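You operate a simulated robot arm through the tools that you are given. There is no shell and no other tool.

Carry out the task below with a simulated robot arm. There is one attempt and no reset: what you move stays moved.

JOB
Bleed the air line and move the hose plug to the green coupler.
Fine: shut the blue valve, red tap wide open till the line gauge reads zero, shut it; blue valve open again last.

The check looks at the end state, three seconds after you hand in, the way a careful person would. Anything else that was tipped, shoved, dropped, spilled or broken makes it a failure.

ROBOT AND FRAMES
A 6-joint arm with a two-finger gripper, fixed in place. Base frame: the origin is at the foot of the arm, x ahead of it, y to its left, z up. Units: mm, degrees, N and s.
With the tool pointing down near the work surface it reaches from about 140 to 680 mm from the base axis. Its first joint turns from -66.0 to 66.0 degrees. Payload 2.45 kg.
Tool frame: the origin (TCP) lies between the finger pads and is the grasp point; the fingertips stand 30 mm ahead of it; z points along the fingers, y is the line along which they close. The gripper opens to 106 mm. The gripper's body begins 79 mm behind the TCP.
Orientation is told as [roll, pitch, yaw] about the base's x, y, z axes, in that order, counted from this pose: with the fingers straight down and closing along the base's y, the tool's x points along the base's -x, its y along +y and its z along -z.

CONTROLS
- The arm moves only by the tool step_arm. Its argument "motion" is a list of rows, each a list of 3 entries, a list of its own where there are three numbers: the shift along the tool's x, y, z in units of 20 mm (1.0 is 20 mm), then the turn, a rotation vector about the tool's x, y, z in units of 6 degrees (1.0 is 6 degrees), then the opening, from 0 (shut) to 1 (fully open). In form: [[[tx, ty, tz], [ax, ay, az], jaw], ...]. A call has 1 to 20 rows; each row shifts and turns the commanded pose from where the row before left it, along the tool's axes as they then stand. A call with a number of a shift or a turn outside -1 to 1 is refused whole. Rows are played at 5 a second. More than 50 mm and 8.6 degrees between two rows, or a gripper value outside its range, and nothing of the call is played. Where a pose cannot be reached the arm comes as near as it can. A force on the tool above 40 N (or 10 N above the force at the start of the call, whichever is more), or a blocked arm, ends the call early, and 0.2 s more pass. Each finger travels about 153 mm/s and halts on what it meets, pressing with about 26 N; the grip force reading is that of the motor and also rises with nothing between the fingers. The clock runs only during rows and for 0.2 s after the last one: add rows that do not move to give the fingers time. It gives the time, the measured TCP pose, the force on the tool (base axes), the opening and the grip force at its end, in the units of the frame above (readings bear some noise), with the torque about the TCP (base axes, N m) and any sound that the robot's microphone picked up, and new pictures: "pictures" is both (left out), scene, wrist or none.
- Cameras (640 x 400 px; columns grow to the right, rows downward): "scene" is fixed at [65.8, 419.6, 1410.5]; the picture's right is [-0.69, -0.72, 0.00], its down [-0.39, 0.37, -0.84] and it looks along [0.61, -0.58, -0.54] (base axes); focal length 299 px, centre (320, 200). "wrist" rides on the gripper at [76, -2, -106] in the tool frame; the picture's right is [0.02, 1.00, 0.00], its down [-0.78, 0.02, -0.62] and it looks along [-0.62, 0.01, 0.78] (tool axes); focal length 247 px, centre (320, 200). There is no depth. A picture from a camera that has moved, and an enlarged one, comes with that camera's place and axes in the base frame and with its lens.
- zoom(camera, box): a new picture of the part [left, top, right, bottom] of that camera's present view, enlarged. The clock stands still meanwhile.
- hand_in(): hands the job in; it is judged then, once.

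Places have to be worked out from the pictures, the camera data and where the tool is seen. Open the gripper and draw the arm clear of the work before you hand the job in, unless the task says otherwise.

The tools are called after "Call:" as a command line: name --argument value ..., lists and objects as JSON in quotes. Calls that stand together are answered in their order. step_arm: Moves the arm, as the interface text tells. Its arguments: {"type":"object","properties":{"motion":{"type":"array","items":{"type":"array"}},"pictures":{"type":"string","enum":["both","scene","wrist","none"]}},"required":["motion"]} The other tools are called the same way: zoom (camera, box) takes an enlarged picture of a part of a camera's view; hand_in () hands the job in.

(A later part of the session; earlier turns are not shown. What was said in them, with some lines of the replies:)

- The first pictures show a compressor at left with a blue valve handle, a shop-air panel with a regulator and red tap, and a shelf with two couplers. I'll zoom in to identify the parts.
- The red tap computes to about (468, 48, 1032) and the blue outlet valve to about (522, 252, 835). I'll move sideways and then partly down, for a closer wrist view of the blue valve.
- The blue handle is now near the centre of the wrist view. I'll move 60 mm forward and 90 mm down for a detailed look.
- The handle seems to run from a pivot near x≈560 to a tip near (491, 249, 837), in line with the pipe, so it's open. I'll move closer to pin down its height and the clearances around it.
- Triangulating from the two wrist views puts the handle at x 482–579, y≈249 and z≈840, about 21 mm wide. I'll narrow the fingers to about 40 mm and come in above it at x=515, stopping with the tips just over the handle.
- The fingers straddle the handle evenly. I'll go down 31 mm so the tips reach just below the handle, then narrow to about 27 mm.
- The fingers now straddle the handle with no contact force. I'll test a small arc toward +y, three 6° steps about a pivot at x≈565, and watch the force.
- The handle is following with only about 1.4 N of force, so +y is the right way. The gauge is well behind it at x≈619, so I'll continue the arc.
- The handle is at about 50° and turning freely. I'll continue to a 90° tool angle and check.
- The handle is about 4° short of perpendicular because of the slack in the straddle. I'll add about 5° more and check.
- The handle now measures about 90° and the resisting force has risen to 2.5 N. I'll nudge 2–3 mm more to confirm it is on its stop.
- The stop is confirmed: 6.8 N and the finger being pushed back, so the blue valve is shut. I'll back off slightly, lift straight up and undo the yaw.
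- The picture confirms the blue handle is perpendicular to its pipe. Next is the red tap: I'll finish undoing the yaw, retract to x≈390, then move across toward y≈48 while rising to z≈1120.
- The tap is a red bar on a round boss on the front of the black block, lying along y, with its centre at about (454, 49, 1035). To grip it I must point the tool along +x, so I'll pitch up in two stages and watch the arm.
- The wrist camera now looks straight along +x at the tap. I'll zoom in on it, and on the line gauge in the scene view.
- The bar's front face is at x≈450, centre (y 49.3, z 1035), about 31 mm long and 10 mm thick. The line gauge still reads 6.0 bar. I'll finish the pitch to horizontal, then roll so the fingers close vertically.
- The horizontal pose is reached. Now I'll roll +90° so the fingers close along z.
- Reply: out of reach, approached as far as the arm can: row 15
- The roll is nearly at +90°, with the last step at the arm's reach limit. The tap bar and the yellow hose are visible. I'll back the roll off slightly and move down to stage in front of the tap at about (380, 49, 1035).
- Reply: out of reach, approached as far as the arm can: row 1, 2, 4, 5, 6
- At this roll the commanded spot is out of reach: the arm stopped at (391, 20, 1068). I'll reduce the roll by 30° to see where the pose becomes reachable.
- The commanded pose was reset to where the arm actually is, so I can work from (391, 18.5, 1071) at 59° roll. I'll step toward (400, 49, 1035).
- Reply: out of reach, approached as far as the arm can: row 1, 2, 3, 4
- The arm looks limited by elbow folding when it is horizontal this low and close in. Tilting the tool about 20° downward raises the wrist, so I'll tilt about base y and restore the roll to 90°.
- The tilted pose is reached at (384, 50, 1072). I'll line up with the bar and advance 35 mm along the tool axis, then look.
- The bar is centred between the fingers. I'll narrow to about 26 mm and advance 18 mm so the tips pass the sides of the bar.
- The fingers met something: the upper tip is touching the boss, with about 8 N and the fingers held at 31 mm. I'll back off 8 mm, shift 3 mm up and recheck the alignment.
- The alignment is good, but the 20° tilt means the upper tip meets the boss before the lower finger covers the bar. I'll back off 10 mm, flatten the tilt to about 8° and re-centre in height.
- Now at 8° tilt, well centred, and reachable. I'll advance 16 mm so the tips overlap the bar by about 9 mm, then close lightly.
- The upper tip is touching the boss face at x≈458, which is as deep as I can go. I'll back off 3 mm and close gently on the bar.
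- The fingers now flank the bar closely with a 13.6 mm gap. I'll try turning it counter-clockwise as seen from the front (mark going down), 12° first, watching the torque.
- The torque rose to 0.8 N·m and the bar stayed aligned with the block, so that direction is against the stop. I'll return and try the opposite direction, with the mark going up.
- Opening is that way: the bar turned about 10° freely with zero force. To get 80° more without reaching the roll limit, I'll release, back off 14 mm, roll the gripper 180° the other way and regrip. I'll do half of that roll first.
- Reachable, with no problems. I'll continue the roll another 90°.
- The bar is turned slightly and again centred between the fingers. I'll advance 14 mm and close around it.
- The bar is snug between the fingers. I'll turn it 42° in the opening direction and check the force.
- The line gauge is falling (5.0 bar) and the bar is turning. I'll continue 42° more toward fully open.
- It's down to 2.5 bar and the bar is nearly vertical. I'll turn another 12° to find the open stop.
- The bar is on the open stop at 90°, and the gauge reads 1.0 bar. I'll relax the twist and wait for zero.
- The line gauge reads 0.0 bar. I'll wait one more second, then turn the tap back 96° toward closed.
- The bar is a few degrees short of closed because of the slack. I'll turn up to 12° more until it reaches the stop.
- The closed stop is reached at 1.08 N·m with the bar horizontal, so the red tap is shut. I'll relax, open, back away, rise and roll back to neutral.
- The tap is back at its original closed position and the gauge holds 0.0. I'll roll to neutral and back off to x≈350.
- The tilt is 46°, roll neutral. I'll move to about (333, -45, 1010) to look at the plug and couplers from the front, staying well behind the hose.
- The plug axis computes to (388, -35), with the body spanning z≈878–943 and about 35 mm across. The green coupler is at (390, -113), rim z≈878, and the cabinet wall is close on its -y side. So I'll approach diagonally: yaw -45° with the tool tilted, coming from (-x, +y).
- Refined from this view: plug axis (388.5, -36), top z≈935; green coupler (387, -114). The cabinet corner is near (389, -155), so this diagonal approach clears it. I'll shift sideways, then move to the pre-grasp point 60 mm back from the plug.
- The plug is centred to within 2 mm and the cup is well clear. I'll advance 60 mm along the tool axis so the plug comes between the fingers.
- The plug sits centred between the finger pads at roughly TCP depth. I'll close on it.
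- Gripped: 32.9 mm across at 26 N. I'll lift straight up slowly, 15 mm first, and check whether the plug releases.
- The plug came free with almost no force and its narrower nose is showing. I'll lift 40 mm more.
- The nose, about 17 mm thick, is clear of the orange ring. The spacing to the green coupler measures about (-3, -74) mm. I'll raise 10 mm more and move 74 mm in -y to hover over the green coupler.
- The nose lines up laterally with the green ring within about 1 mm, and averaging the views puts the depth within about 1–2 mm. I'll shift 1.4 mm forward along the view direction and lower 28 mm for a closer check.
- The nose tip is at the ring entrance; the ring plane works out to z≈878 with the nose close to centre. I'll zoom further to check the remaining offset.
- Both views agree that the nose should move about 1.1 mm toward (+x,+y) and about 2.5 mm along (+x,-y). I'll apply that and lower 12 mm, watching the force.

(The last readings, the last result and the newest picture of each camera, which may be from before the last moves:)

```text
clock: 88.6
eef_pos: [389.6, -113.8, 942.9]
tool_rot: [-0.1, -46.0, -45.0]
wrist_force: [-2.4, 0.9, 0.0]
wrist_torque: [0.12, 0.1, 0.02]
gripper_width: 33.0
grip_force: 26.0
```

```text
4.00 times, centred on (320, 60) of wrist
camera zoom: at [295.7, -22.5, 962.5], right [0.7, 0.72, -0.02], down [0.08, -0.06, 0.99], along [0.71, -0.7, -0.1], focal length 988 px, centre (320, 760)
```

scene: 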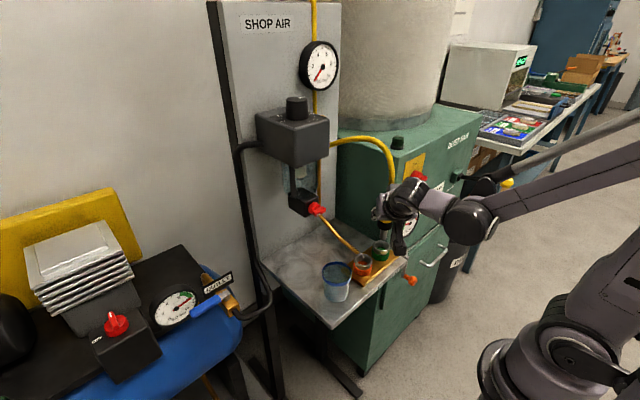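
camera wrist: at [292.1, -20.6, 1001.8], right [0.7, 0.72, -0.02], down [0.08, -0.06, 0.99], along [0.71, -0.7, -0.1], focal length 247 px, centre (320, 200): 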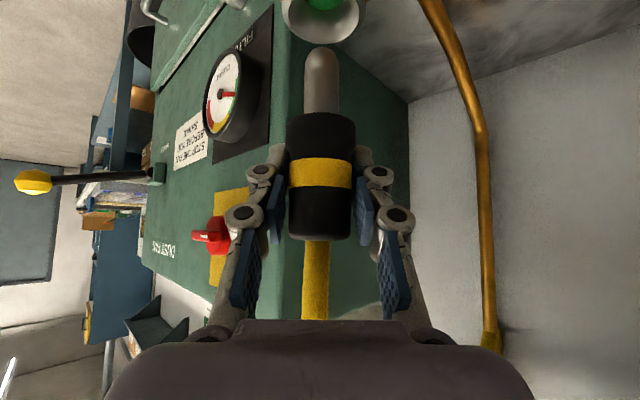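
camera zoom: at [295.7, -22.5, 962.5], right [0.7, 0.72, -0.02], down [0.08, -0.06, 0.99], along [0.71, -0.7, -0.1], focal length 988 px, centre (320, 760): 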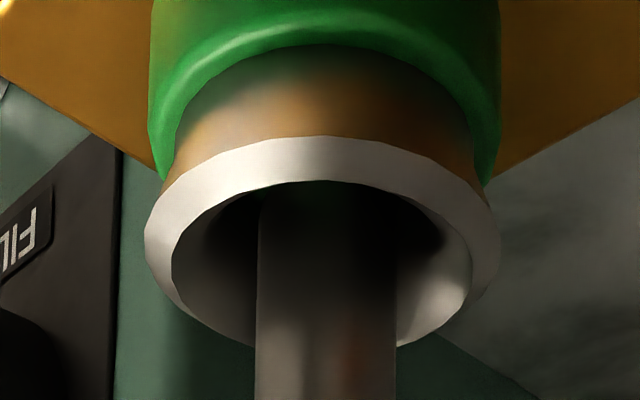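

There's a slight side contact of about 2.5 N pushing the nose toward (-x,+y), so I overshot in depth a little. I'll back that off by about 1.4 mm and re-read the force.

Call:
step_arm --motion '[[[0.05, -0.02, -0.05], [0, 0, 0], 0.15], [[0, 0, 0], [0, 0, 0], 0.15]]' --pictures "none"

Call:
step_arm --motion '[[[0.09, 0, 0.087], [0, 0, 0], 0.15], [[0.09, 0, 0.087], [0, 0, 0], 0.15], [[0, 0, 0], [0, 0, 0], 0.15]]' --pictures "none"

```text
clock: 89.2
eef_pos: [388.5, -111.7, 943.5]
tool_rot: [-0.1, -45.9, -45.0]
wrist_force: [-0.2, -0.4, -0.3]
wrist_torque: [0.01, -0.01, 0.0]
gripper_width: 32.9
grip_force: 26.0
```

```text
clock: 90.0
eef_pos: [389.3, -113.8, 938.9]
tool_rot: [-0.1, -45.8, -45.0]
wrist_force: [0.3, -0.4, -1.7]
wrist_torque: [0.01, 0.0, 0.04]
gripper_width: 32.9
grip_force: 25.7
```

The force is near zero now and the nose is 17 mm in. I'll continue lowering 15 mm.

Call:
step_arm --motion '[[[0.135, 0, 0.13], [0, 0, 0], 0.15], [[0.135, 0, 0.13], [0, 0, 0], 0.15], [[0.135, 0, 0.13], [0, 0, 0], 0.15], [[0.135, 0, 0.13], [0, 0, 0], 0.15], [[0, 0, 0], [0, 0, 0], 0.15]]' --pictures "none"

Call:
zoom --camera "scene" --box '[370, 225, 410, 260]'

Call:
zoom --camera "wrist" --box '[220, 0, 420, 180]'

```text
clock: 91.2
eef_pos: [388.8, -112.8, 924.8]
tool_rot: [-0.2, -45.9, -45.0]
wrist_force: [-0.2, 0.1, -0.8]
wrist_torque: [0.0, 0.02, 0.01]
gripper_width: 32.8
grip_force: 26.0
```

```text
11.43 times, centred on (390, 242) of scene
camera zoom: at [65.8, 419.6, 1410.5], right [-0.69, -0.72, 0.0], down [-0.39, 0.37, -0.84], along [0.61, -0.58, -0.54], focal length 3417 px, centre (-480, -286)
```

zoom: 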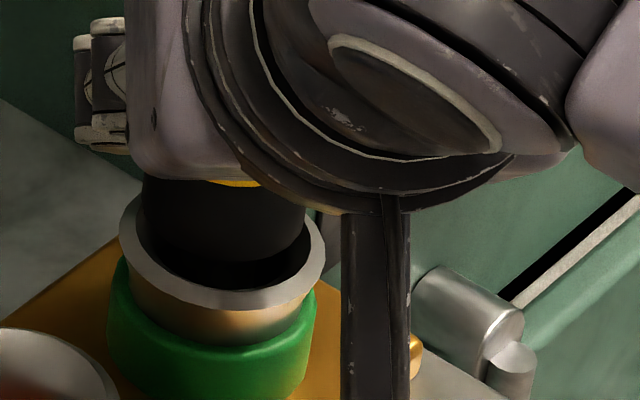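

```text
2.22 times, centred on (320, 90) of wrist
camera zoom: at [295.2, -22.5, 942.5], right [0.7, 0.72, -0.02], down [0.08, -0.06, 0.99], along [0.71, -0.7, -0.1], focal length 549 px, centre (320, 444)
```

zoom: 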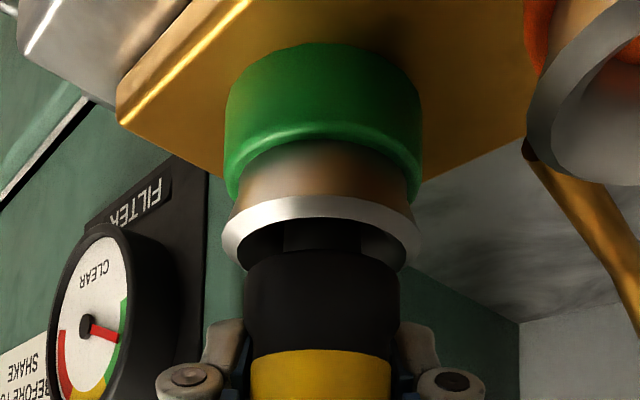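

It's entering cleanly, with about 7 mm left to the depth it had in the orange coupler. I'll lower in small steps until it seats.

Call:
step_arm --motion '[[[0.09, 0, 0.087], [0, 0, 0], 0.15], [[0.09, 0, 0.087], [0, 0, 0], 0.15], [[0.063, 0, 0.061], [0, 0, 0], 0.15], [[0, 0, 0], [0, 0, 0], 0.15]]' --pictures "none"

Call:
zoom --camera "wrist" --box '[220, 20, 420, 220]'

```text
clock: 92.2
eef_pos: [390.0, -113.7, 916.9]
tool_rot: [-0.2, -46.1, -44.8]
wrist_force: [-3.9, 4.6, 21.6]
wrist_torque: [0.02, 0.0, 0.0]
gripper_width: 33.1
grip_force: 25.8
```

```text
2.00 times, centred on (320, 120) of wrist
camera zoom: at [295.0, -22.2, 936.4], right [0.7, 0.72, -0.02], down [0.08, -0.05, 1.0], along [0.71, -0.69, -0.1], focal length 494 px, centre (320, 360)
```

zoom: 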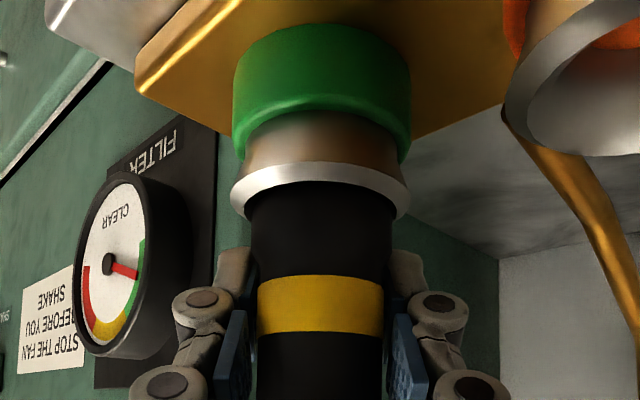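

Contact at 21.6 N with the plug at the same depth it had in the orange coupler, so it's seated. I'll open the fingers and check that it stays put.

Call:
step_arm --motion '[[[0, 0, 0], [0, 0, 0], 0.36], [[0, 0, 0], [0, 0, 0], 0.45], [[0, 0, 0], [0, 0, 0], 0.45]]' --pictures "both"

Call:
zoom --camera "wrist" --box '[220, 20, 420, 220]'

```text
clock: 93.0
eef_pos: [388.3, -111.7, 917.1]
tool_rot: [-0.1, -45.9, -44.9]
wrist_force: [0.5, 0.9, 0.6]
wrist_torque: [0.0, 0.0, -0.05]
gripper_width: 47.7
grip_force: 0.0
camera wrist: at [295.2, -22.1, 936.2], right [0.7, 0.72, -0.02], down [0.08, -0.06, 0.99], along [0.71, -0.7, -0.1], focal length 247 px, centre (320, 200)
```

scene: 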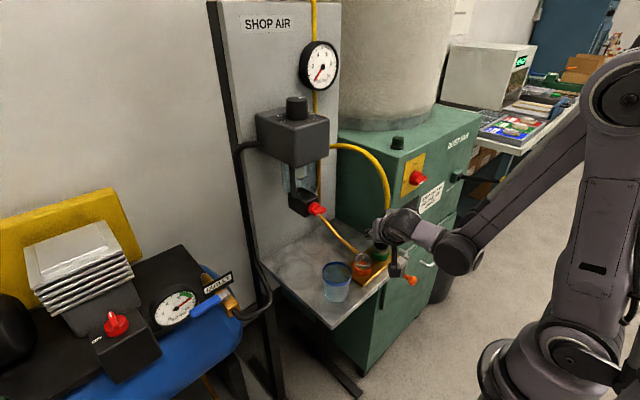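
wrist: 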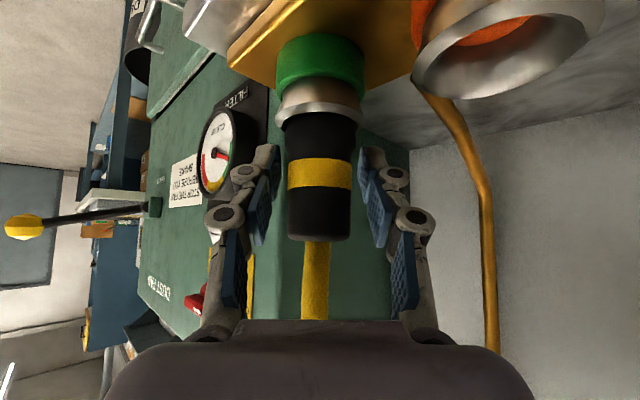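

```text
2.00 times, centred on (320, 120) of wrist
camera zoom: at [295.2, -22.1, 936.2], right [0.7, 0.72, -0.02], down [0.08, -0.06, 0.99], along [0.71, -0.7, -0.1], focal length 494 px, centre (320, 360)
```

zoom: 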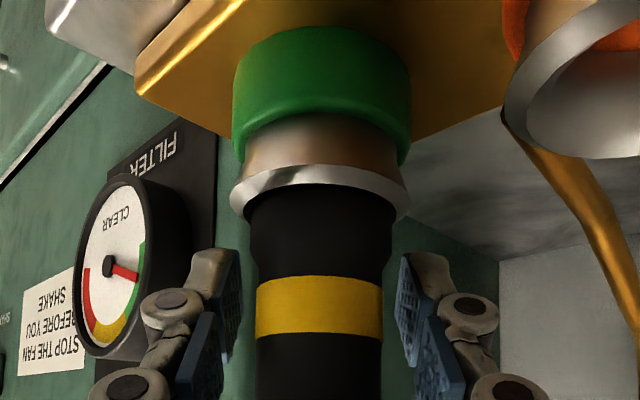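

The plug stands fully seated in the green coupler and stayed put on release. I'll back away along the tool axis and then rise.

Call:
step_arm --motion '[[[0, 0, -0.5], [0, 0, 0], 0.52], [[0, 0, -0.75], [0, 0, 0], 0.55], [[0, 0, -0.75], [0, 0, 0], 0.55], [[0, 0, -1], [0, 0, 0], 0.55], [[0, 0, -1], [0, 0, 0], 0.55], [[-0.7, 0, -0.7], [0, 0, 0], 0.55], [[-0.7, 0, -0.7], [0, 0, 0], 0.55], [[0, 0, 0], [0, 0, 0], 0.55]]' --pictures "both"

Call:
zoom --camera "scene" --box '[310, 200, 430, 300]'

```text
clock: 94.8
eef_pos: [346.7, -72.6, 1012.9]
tool_rot: [-0.2, -45.9, -45.0]
wrist_force: [0.4, 0.7, -0.3]
wrist_torque: [-0.02, 0.01, 0.02]
gripper_width: 58.2
grip_force: 0.1
camera wrist: at [253.6, 19.2, 1031.5], right [0.7, 0.72, -0.02], down [0.08, -0.06, 0.99], along [0.71, -0.7, -0.1], focal length 247 px, centre (320, 200)
```

scene: 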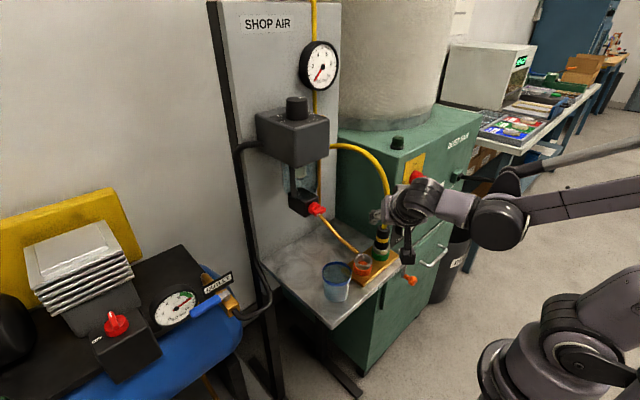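
wrist: 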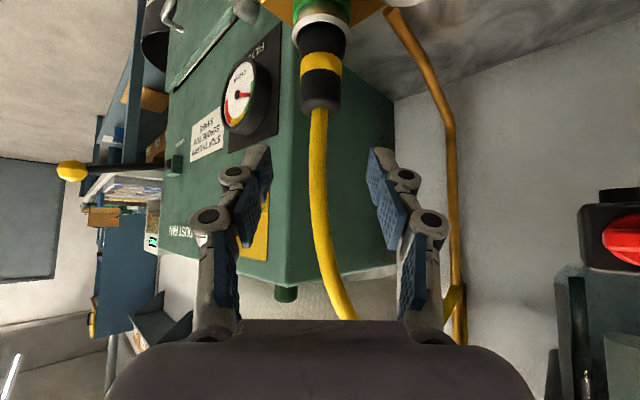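

```text
4.00 times, centred on (370, 250) of scene
camera zoom: at [65.8, 419.6, 1410.5], right [-0.69, -0.72, 0.0], down [-0.39, 0.37, -0.84], along [0.61, -0.58, -0.54], focal length 1196 px, centre (120, 0)
```

zoom: 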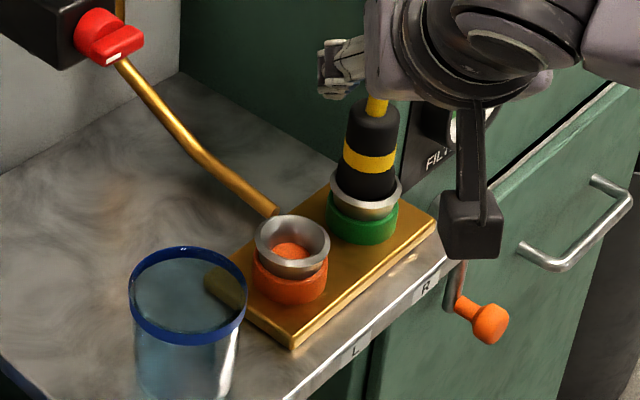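

The plug sits seated and upright in the green coupler, and the orange one is empty. Now I'll undo the yaw and tilt, heading back to the blue valve to open it last.

Call:
step_arm --motion '[[[0, 0, -0.4], [-0.673, 0, -0.6525], 0.4], [[0, 0, -0.4], [-0.673, 0, -0.6525], 0.4], [[0, 0, -0.4], [-0.673, 0, -0.6525], 0.4], [[0, 0, 0], [-0.673, 0, -0.6525], 0.4], [[0, 0, 0], [-0.673, 0, -0.6525], 0.4], [[0, 0, 0], [-0.673, 0, -0.6525], 0.4], [[0, 0, 0], [-0.673, 0, -0.6525], 0.4], [[0, 0, 0], [-0.673, 0, -0.6525], 0.4], [[0, 0, 0], [0, 1, 0], 0.4], [[0, 0, 0], [0, 1, 0], 0.4], [[0, 0, 0], [0, 1, 0], 0.4], [[0, 0, 0], [0, 1, 0], 0.4], [[0, 0, 0], [0, 1, 0], 0.4], [[0, 0, 0], [0, 1, 0], 0.4], [[0, 0, 0], [0, 1, 0], 0.4], [[0, 0, 0], [0, 0.65, 0], 0.4], [[0, 0, 0], [0, 0, 0], 0.4]]' --pictures "scene"

```text
clock: 98.4
eef_pos: [333.8, -62.0, 1030.3]
tool_rot: [0.0, 0.2, 0.0]
wrist_force: [-0.6, -0.3, 0.0]
wrist_torque: [-0.04, 0.01, 0.0]
gripper_width: 42.4
grip_force: 0.0
```

scene: 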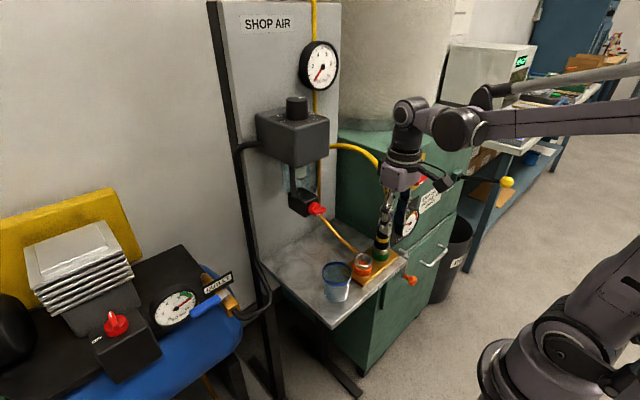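

The tool is vertical at (334, -62, 1030). I'll traverse in y to 302 at this x, in front of the tap and above the cup.

Call:
step_arm --motion '[[[0, 1, 0], [0, 0, 0], 0.3], [[0, 1, 0], [0, 0, 0], 0.3], [[0, 1, 0], [0, 0, 0], 0.3], [[0, 1, 0], [0, 0, 0], 0.3], [[0, 1, 0], [0, 0, 0], 0.3], [[0, 1, 0], [0, 0, 0], 0.3], [[0, 1, 0], [0, 0, 0], 0.3], [[0, 1, 0], [0, 0, 0], 0.3], [[0, 1, 0], [0, 0, 0], 0.3], [[0, 1, 0], [0, 0, 0], 0.3], [[0, 1, 0], [0, 0, 0], 0.3], [[0, 1, 0], [0, 0, 0], 0.3], [[0, 1, 0], [0, 0, 0], 0.3], [[0, 1, 0], [0, 0, 0], 0.3], [[0, 1, 0], [0, 0, 0], 0.3], [[0, 1, 0], [0, 0, 0], 0.3], [[0, 1, 0], [0, 0, 0], 0.3], [[0, 1, 0], [0, 0, 0], 0.3], [[0, 0.2, 0], [0, 0, 0], 0.3], [[0, 0, 0], [0, 0, 0], 0.3]]' --pictures "scene"

Call:
zoom --camera "scene" --box '[310, 190, 430, 290]'

```text
clock: 102.6
eef_pos: [334.2, 305.3, 1027.5]
tool_rot: [-0.1, 0.1, 0.1]
wrist_force: [0.1, -1.0, -0.3]
wrist_torque: [-0.01, 0.0, 0.0]
gripper_width: 32.0
grip_force: 0.0
```

scene: 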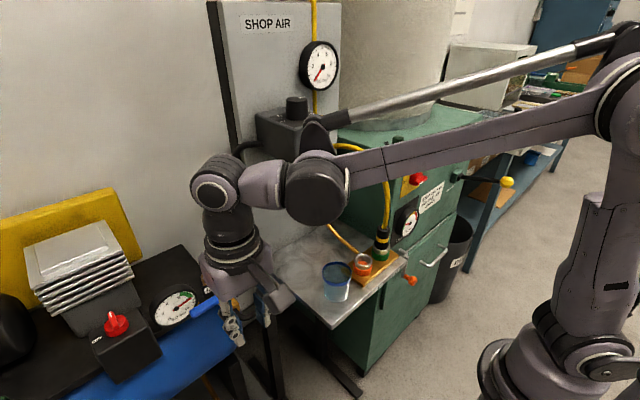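

```text
4.00 times, centred on (370, 240) of scene
camera zoom: at [65.8, 419.6, 1410.5], right [-0.69, -0.72, 0.0], down [-0.39, 0.37, -0.84], along [0.61, -0.58, -0.54], focal length 1196 px, centre (120, 40)
```

zoom: 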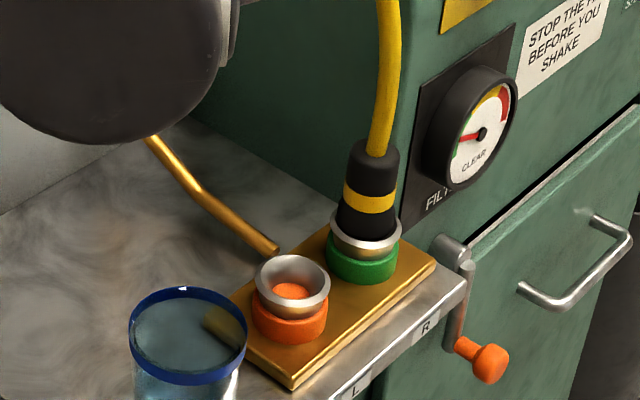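

The plug is standing well. I'll move forward to x≈567 at z≈1000, then yaw -90°.

Call:
step_arm --motion '[[[-1, -0.16, 0.4], [0, 0, 0], 0.3], [[-1, 0, 0.4], [0, 0, 0], 0.3], [[-1, 0, 0.4], [0, 0, 0], 0.3], [[-1, 0, 0.2], [0, 0, 0], 0.3], [[-1, 0, 0], [0, 0, 0], 0.3], [[-1, 0, 0], [0, 0, 0], 0.3], [[-1, 0, 0], [0, 0, 0], 0.3], [[-1, 0, 0], [0, 0, 0], 0.3], [[-1, 0, 0], [0, 0, 0], 0.3], [[-1, 0, 0], [0, 0, 0], 0.3], [[-1, 0, 0], [0, 0, 0], 0.3], [[-0.64, 0, 0], [0, 0, 0], 0.3], [[0, 0, 0], [0, 0, 0], 0.3]]' --pictures "none"

Call:
step_arm --motion '[[[0, 0, 0], [0, 0, 1], 0.33], [[0, 0, 0], [0, 0, 1], 0.33], [[0, 0, 0], [0, 0, 1], 0.33], [[0, 0, 0], [0, 0, 1], 0.33], [[0, 0, 0], [0, 0, 1], 0.33], [[0, 0, 0], [0, 0, 1], 0.33], [[0, 0, 0], [0, 0, 1], 0.33], [[0, 0, 0], [0, 0, 1], 0.33], [[0, 0, 0], [0, 0, 1], 0.33], [[0, 0, 0], [0, 0, 1], 0.33], [[0, 0, 0], [0, 0, 1], 0.33], [[0, 0, 0], [0, 0, 1], 0.33], [[0, 0, 0], [0, 0, 1], 0.33], [[0, 0, 0], [0, 0, 1], 0.33], [[0, 0, 0], [0, 0, 1], 0.33], [[0, 0, 0], [0, 0, 0], 0.33]]' --pictures "both"

```text
clock: 105.4
eef_pos: [566.8, 299.8, 1000.3]
tool_rot: [-0.1, -0.1, 0.0]
wrist_force: [0.0, -0.1, 0.6]
wrist_torque: [-0.02, -0.04, 0.04]
gripper_width: 32.0
grip_force: 0.0
```

```text
clock: 108.8
eef_pos: [568.0, 299.8, 1000.7]
tool_rot: [0.0, -0.1, -90.2]
wrist_force: [0.2, 0.4, 0.6]
wrist_torque: [-0.01, -0.04, 0.02]
gripper_width: 35.2
grip_force: 0.1
camera wrist: at [565.1, 376.4, 1106.1], right [1.0, 0.02, 0.0], down [0.02, -0.78, 0.62], along [0.01, -0.62, -0.78], focal length 247 px, centre (320, 200)
```

scene: 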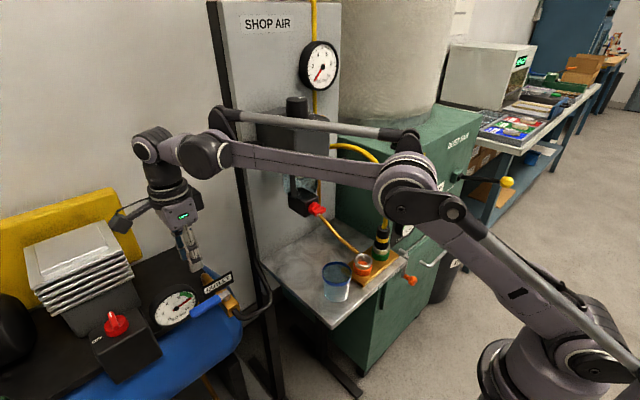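
wrist: 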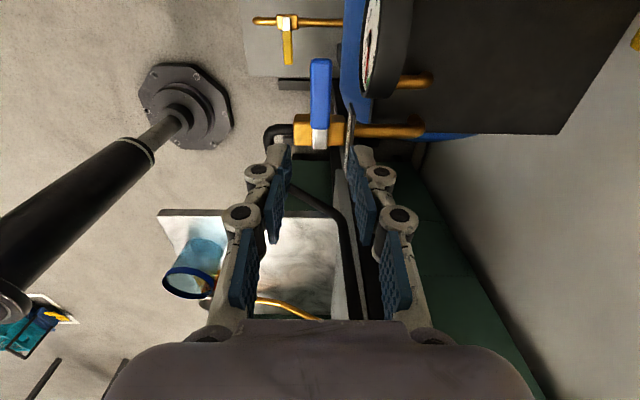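

The handle is centred in the view. I'll lower 105 mm and check the straddle before going the rest of the way.

Call:
step_arm --motion '[[[0, 0, 1], [0, 0, 0], 0.33], [[0, 0, 1], [0, 0, 0], 0.33], [[0, 0, 1], [0, 0, 0], 0.33], [[0, 0, 1], [0, 0, 0], 0.33], [[0, 0, 1], [0, 0, 0], 0.33], [[0, 0, 0.3], [0, 0, 0], 0.33], [[0, 0, 0], [0, 0, 0], 0.33]]' --pictures "none"

Call:
zoom --camera "wrist" --box '[220, 60, 420, 260]'

Call:
zoom --camera "scene" --box '[160, 240, 280, 340]'

```text
clock: 110.4
eef_pos: [567.3, 299.6, 893.8]
tool_rot: [0.0, -0.1, -90.0]
wrist_force: [-0.4, 0.4, 0.0]
wrist_torque: [-0.02, -0.01, -0.01]
gripper_width: 35.3
grip_force: 0.1
```

```text
2.00 times, centred on (320, 160) of wrist
camera zoom: at [565.2, 376.4, 1000.8], right [1.0, 0.02, 0.0], down [0.02, -0.78, 0.62], along [0.01, -0.62, -0.78], focal length 494 px, centre (320, 280)
```

zoom: 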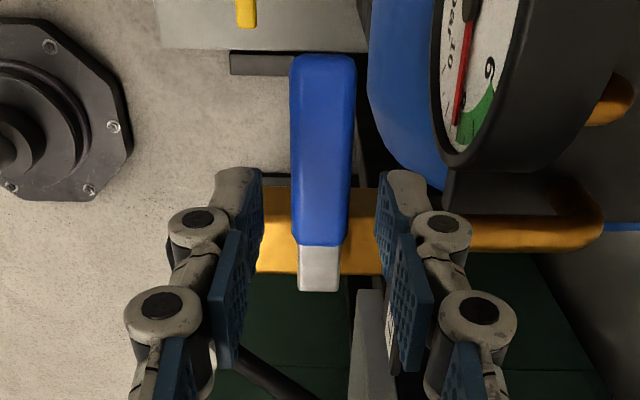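

```text
4.00 times, centred on (220, 290) of scene
camera zoom: at [65.8, 419.6, 1410.5], right [-0.69, -0.72, 0.0], down [-0.39, 0.37, -0.84], along [0.61, -0.58, -0.54], focal length 1196 px, centre (720, -160)
```

zoom: 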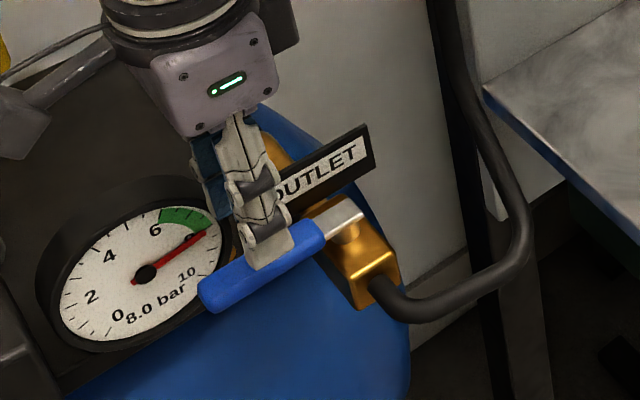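

Centred around the handle. I'll lower the last 34 mm and narrow to 28 mm, then swing back 36° toward open.

Call:
step_arm --motion '[[[0, 0, 0.6], [0, 0, 0], 0.33], [[0, 0, 0.6], [0, 0, 0], 0.33], [[0, 0, 0.5], [0, 0, 0], 0.33], [[0, 0, 0], [0, 0, 0], 0.26], [[0, 0, 0], [0, 0, 0], 0.26], [[-0.015, -0.277, 0], [0, 0, -1], 0.26], [[-0.015, -0.277, 0], [0, 0, -1], 0.26], [[-0.015, -0.277, 0], [0, 0, -1], 0.26], [[-0.015, -0.277, 0], [0, 0, -1], 0.26], [[-0.015, -0.277, 0], [0, 0, -1], 0.26], [[-0.015, -0.277, 0], [0, 0, -1], 0.26], [[0, 0, 0], [0, 0, 0], 0.26]]' --pictures "none"

Call:
zoom --camera "wrist" --box '[220, 60, 420, 260]'

Call:
zoom --camera "scene" --box '[160, 240, 280, 340]'

```text
clock: 113.0
eef_pos: [535.2, 289.7, 859.6]
tool_rot: [-0.2, 0.0, -53.9]
wrist_force: [0.0, 0.7, 0.5]
wrist_torque: [0.01, -0.01, -0.05]
gripper_width: 28.0
grip_force: 0.5
```

```text
2.00 times, centred on (320, 160) of wrist
camera zoom: at [488.6, 351.2, 965.8], right [0.8, 0.61, 0.0], down [0.48, -0.62, 0.62], along [0.38, -0.5, -0.78], focal length 494 px, centre (320, 280)
```

zoom: 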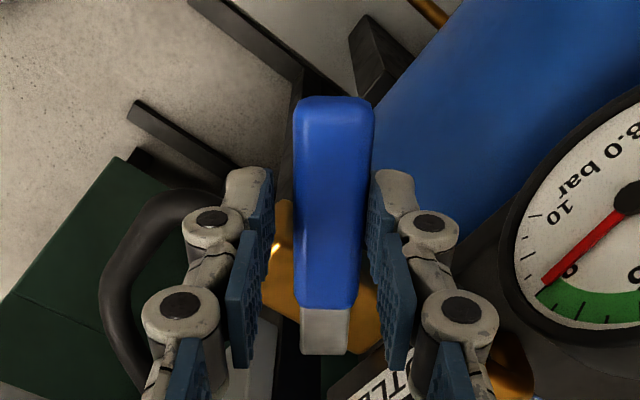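

```text
4.00 times, centred on (220, 290) of scene
camera zoom: at [65.8, 419.6, 1410.5], right [-0.69, -0.72, 0.0], down [-0.39, 0.37, -0.84], along [0.61, -0.58, -0.54], focal length 1196 px, centre (720, -160)
```

zoom: 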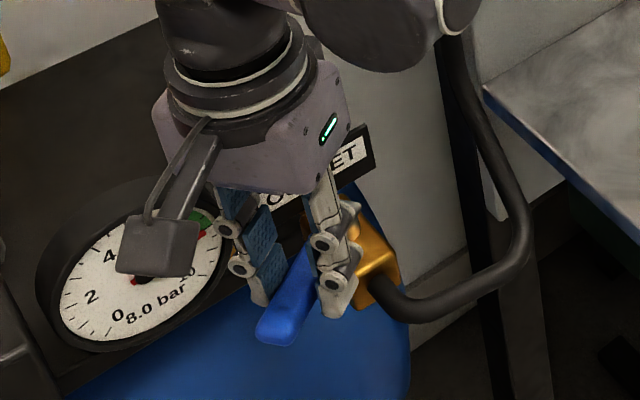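

The handle follows easily. I'll continue 54° to the open position and watch the line gauge.

Call:
step_arm --motion '[[[-0.015, -0.277, 0], [0, 0, -1], 0.26], [[-0.015, -0.277, 0], [0, 0, -1], 0.26], [[-0.015, -0.277, 0], [0, 0, -1], 0.26], [[-0.015, -0.277, 0], [0, 0, -1], 0.26], [[-0.015, -0.277, 0], [0, 0, -1], 0.26], [[-0.015, -0.277, 0], [0, 0, -1], 0.26], [[-0.015, -0.277, 0], [0, 0, -1], 0.26], [[-0.015, -0.277, 0], [0, 0, -1], 0.26], [[-0.015, -0.277, 0], [0, 0, -1], 0.26], [[0, 0, 0], [0, 0, 0], 0.26]]' --pictures "scene"

Call:
zoom --camera "wrist" --box '[220, 60, 420, 260]'

Call:
zoom --camera "scene" --box '[280, 30, 360, 100]'

```text
clock: 115.2
eef_pos: [514.6, 246.7, 859.8]
tool_rot: [-0.1, 0.1, 0.1]
wrist_force: [0.6, 2.7, -0.2]
wrist_torque: [0.06, 0.01, 0.02]
gripper_width: 28.9
grip_force: 0.7
```

scene: 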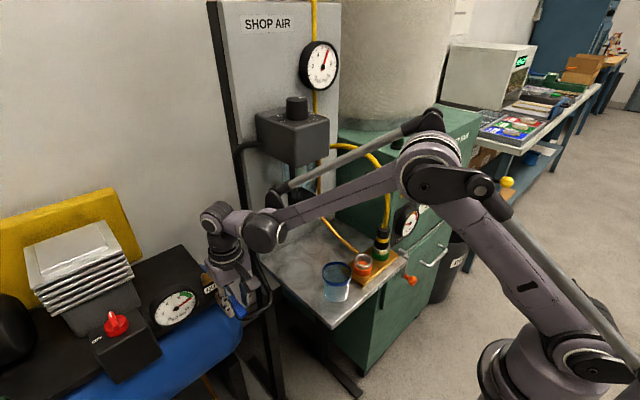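

```text
2.00 times, centred on (320, 160) of wrist
camera zoom: at [437.5, 245.1, 966.1], right [-0.02, 1.0, 0.0], down [0.78, 0.02, 0.62], along [0.62, 0.01, -0.78], focal length 494 px, centre (320, 280)
```

zoom: 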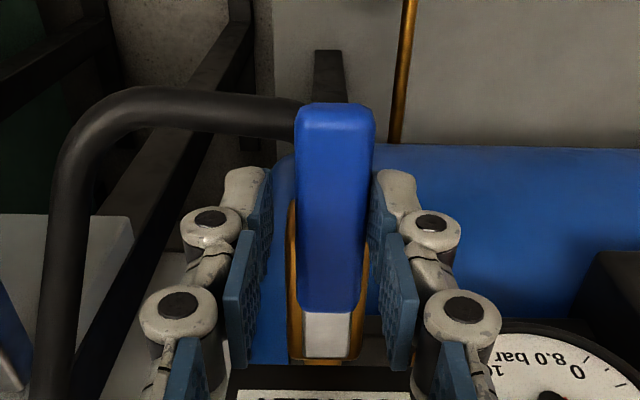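

```text
5.71 times, centred on (320, 65) of scene
camera zoom: at [65.8, 419.7, 1410.5], right [-0.69, -0.72, 0.0], down [-0.39, 0.37, -0.84], along [0.61, -0.58, -0.54], focal length 1708 px, centre (320, 971)
```

zoom: 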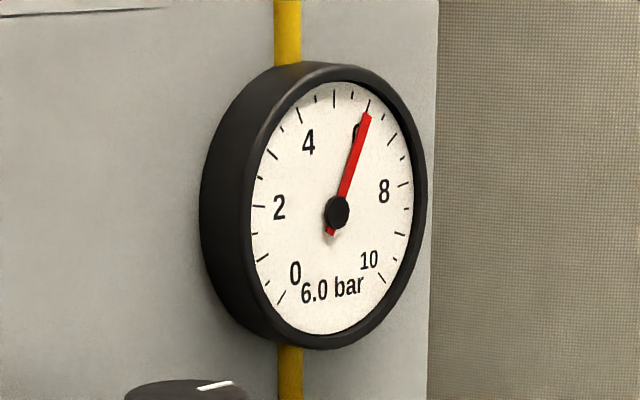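

The line is back at 6.0 bar and the handle is in line with the pipe, with light resistance. I'll nudge 2.5 mm to be sure it's on the open stop.

Call:
step_arm --motion '[[[0, -0.13, 0], [0, 0, 0], 0.26], [[0, 0, 0], [0, 0, 0], 0.26]]' --pictures "none"

Call:
zoom --camera "wrist" --box '[220, 60, 420, 260]'

```text
clock: 115.8
eef_pos: [514.6, 243.0, 859.2]
tool_rot: [0.0, -0.1, 0.1]
wrist_force: [0.0, 6.3, -3.2]
wrist_torque: [0.14, 0.02, 0.07]
gripper_width: 31.9
grip_force: 3.1
```

```text
2.00 times, centred on (320, 160) of wrist
camera zoom: at [437.5, 243.4, 966.1], right [-0.02, 1.0, 0.0], down [0.78, 0.02, 0.62], along [0.62, 0.01, -0.78], focal length 494 px, centre (320, 280)
```

zoom: 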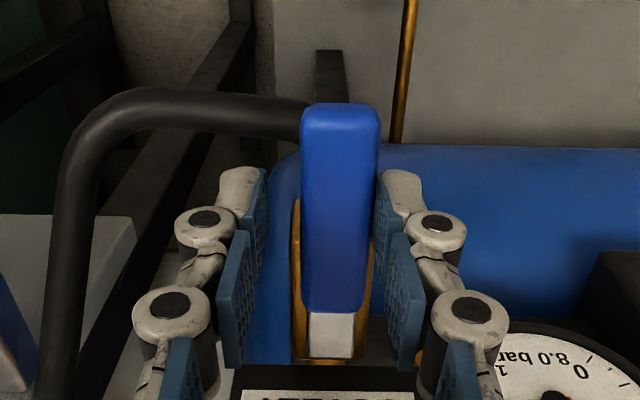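

The force rose to 6.3 N with the fingers yielding, so the handle is on its open stop. I'll centre the fingers, open slightly, lift clear and retract.

Call:
step_arm --motion '[[[0, 0.3, 0], [0, 0, 0], 0.33], [[0, 0, 0], [0, 0, 0], 0.36], [[0, 0, -0.5], [0, 0, 0], 0.36], [[0, 0, -1], [0, 0, 0], 0.36], [[0, 0, -1], [0, 0, 0], 0.36], [[0, 0, -1], [0, 0, 0], 0.36], [[0.5, 0, -1], [0, 0, 0], 0.5], [[1, 0, -1], [0, 0, 0], 0.7], [[1, 0, -1], [0, 0, 0], 1], [[1, 0, -1], [0, 0, 0], 1], [[1, 0, -1], [0, 0, 0], 1], [[1, 0, -1], [0, 0, 0], 1], [[1, 0, 0], [0, 0, 0], 1], [[1, 0, 0], [0, 0, 0], 1], [[1, 0, 0], [0, 0, 0], 1], [[0, 0, 0], [0, 0, 0], 1]]' --pictures "both"

Call:
zoom --camera "scene" --box '[150, 240, 270, 340]'

Call:
zoom --camera "scene" --box '[260, 30, 420, 310]'

```text
clock: 119.2
eef_pos: [343.5, 250.2, 1048.8]
tool_rot: [-0.2, 0.0, 0.0]
wrist_force: [-0.3, 0.3, -0.8]
wrist_torque: [0.01, -0.01, 0.0]
gripper_width: 106.1
grip_force: 0.1
camera wrist: at [267.0, 249.4, 1155.7], right [-0.02, 1.0, 0.0], down [0.78, 0.02, 0.62], along [0.62, 0.01, -0.78], focal length 247 px, centre (320, 200)
```

scene: 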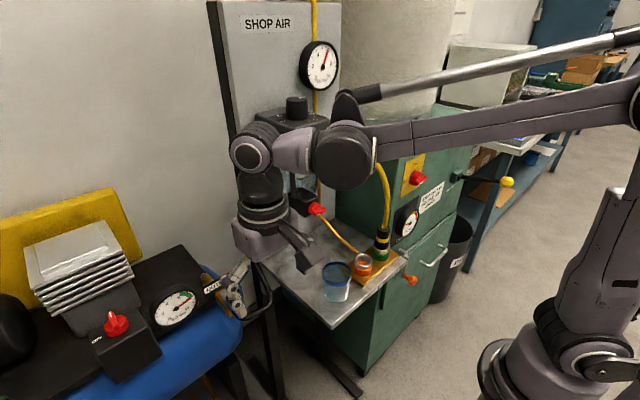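
wrist: 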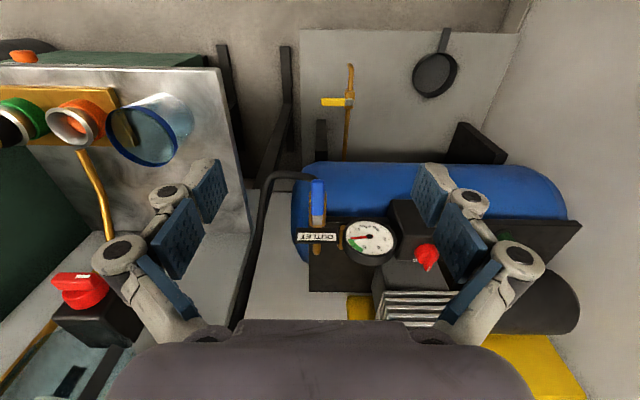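

```text
4.00 times, centred on (210, 290) of scene
camera zoom: at [65.8, 419.6, 1410.5], right [-0.69, -0.72, 0.0], down [-0.39, 0.37, -0.84], along [0.61, -0.58, -0.54], focal length 1196 px, centre (760, -160)
```

zoom: 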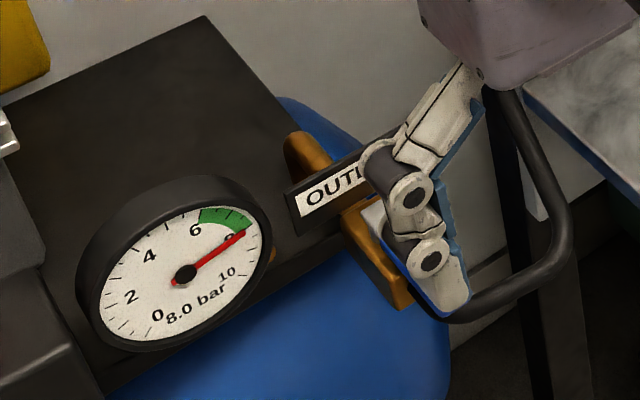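

```text
1.43 times, centred on (340, 170) of scene
camera zoom: at [65.8, 419.6, 1410.5], right [-0.69, -0.72, 0.0], down [-0.39, 0.37, -0.84], along [0.61, -0.58, -0.54], focal length 427 px, centre (291, 243)
```

zoom: 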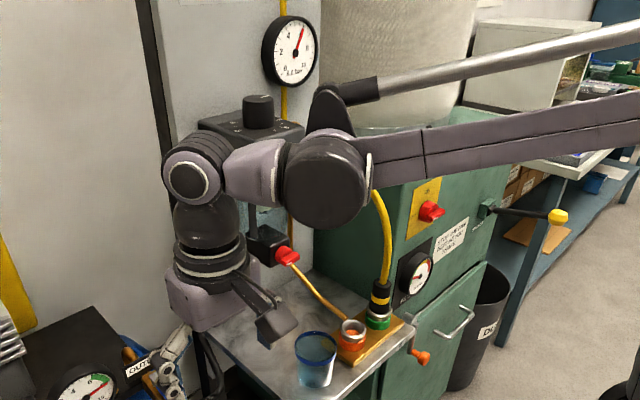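

Everything looks right. I'll raise the arm and return to the start area, clear of the work, for a last check of the plug and line gauge.

Call:
step_arm --motion '[[[0, 0, -1], [0, 0, 0], 1], [[0, 0, -1], [0, 0, 0], 1], [[0, 0, -1], [0, 0, 0], 1], [[0, 0, -1], [0, 0, 0], 1], [[0, 0, -1], [0, 0, 0], 1], [[0, 0, -1], [0, 0, 0], 1], [[0, 0, -1], [0, 0, 0], 1], [[0, -1, 0], [0, 0, 0], 1], [[0, -1, 0], [0, 0, 0], 1], [[0, -1, 0], [0, 0, 0], 1], [[0, -1, 0], [0, 0, 0], 1], [[0, -1, 0], [0, 0, 0], 1], [[0, -1, 0], [0, 0, 0], 1], [[0, -1, 0], [0, 0, 0], 1], [[0, -1, 0], [0, 0, 0], 1], [[0, -0.85, 0], [0, 0, 0], 1], [[0, 0, 0], [0, 0, 0], 1]]' --pictures "both"

Call:
zoom --camera "scene" --box '[240, 140, 440, 320]'

Call:
zoom --camera "scene" --box '[280, 30, 360, 100]'

Call:
zoom --camera "scene" --box '[60, 220, 280, 400]'

```text
clock: 122.8
eef_pos: [345.1, 73.7, 1190.2]
tool_rot: [-0.1, 0.1, -0.1]
wrist_force: [0.0, 0.7, -0.1]
wrist_torque: [0.02, -0.01, 0.02]
gripper_width: 106.0
grip_force: 0.0
camera wrist: at [267.4, 72.9, 1295.9], right [-0.02, 1.0, 0.0], down [0.78, 0.02, 0.62], along [0.62, 0.01, -0.78], focal length 247 px, centre (320, 200)
```

scene: 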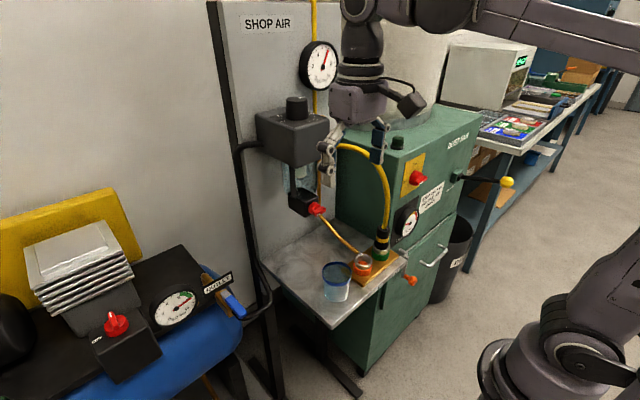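
wrist: 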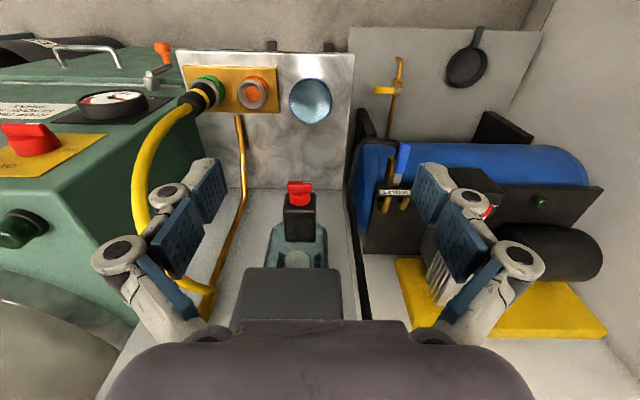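

```text
2.22 times, centred on (340, 230) of scene
camera zoom: at [65.8, 419.6, 1410.5], right [-0.69, -0.72, 0.0], down [-0.39, 0.37, -0.84], along [0.61, -0.58, -0.54], focal length 664 px, centre (276, 133)
```

zoom: 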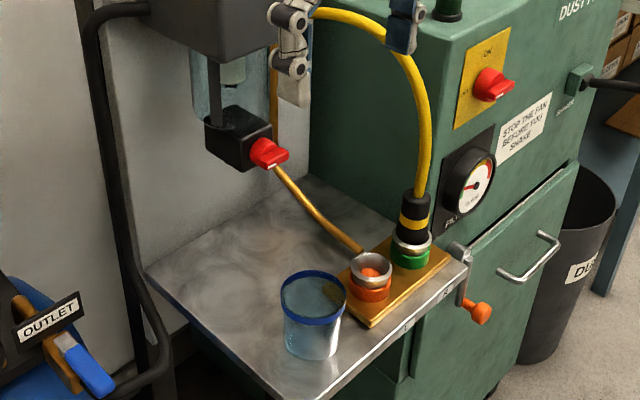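

```text
5.71 times, centred on (320, 65) of scene
camera zoom: at [65.8, 419.6, 1410.5], right [-0.69, -0.72, 0.0], down [-0.39, 0.37, -0.84], along [0.61, -0.58, -0.54], focal length 1708 px, centre (320, 971)
```

zoom: 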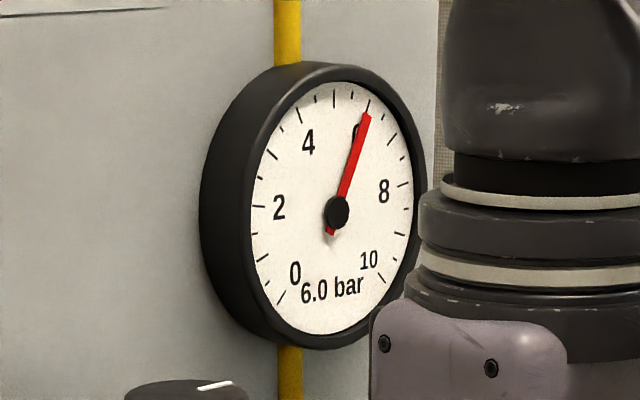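

```text
2.22 times, centred on (170, 310) of scene
camera zoom: at [65.8, 419.6, 1410.5], right [-0.69, -0.72, 0.0], down [-0.39, 0.37, -0.84], along [0.61, -0.58, -0.54], focal length 664 px, centre (653, -44)
```

zoom: 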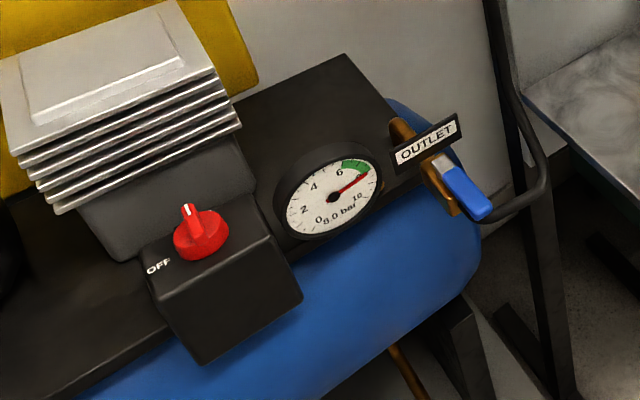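

The plug is seated in the green coupler, the red tap is shut, the blue valve is open and the line is back at 6.0 bar. Nothing else has moved, and the gripper is open and clear, so I'm handing in.

Call:
hand_in

```text
The job is handed in.
```

The air line has been bled, the hose plug is now in the green coupler, and the job is handed in.

- **Bleed:** I shut the blue valve and turned the red tap to its open stop. I waited until the line gauge read 0.0 bar, then shut the tap again.
- **Plug:** It lifted out of the orange coupler with almost no force. It is seated in the green one at the same depth it had before, and it stayed put when released.
- **Blue valve:** I opened it last, to its stop. The line gauge came back to 6.0 bar and held there in the final picture.

In the last pictures the cup, couplers, gauges and other controls looked as they did at the start. The gripper is open and the arm is clear of the work.
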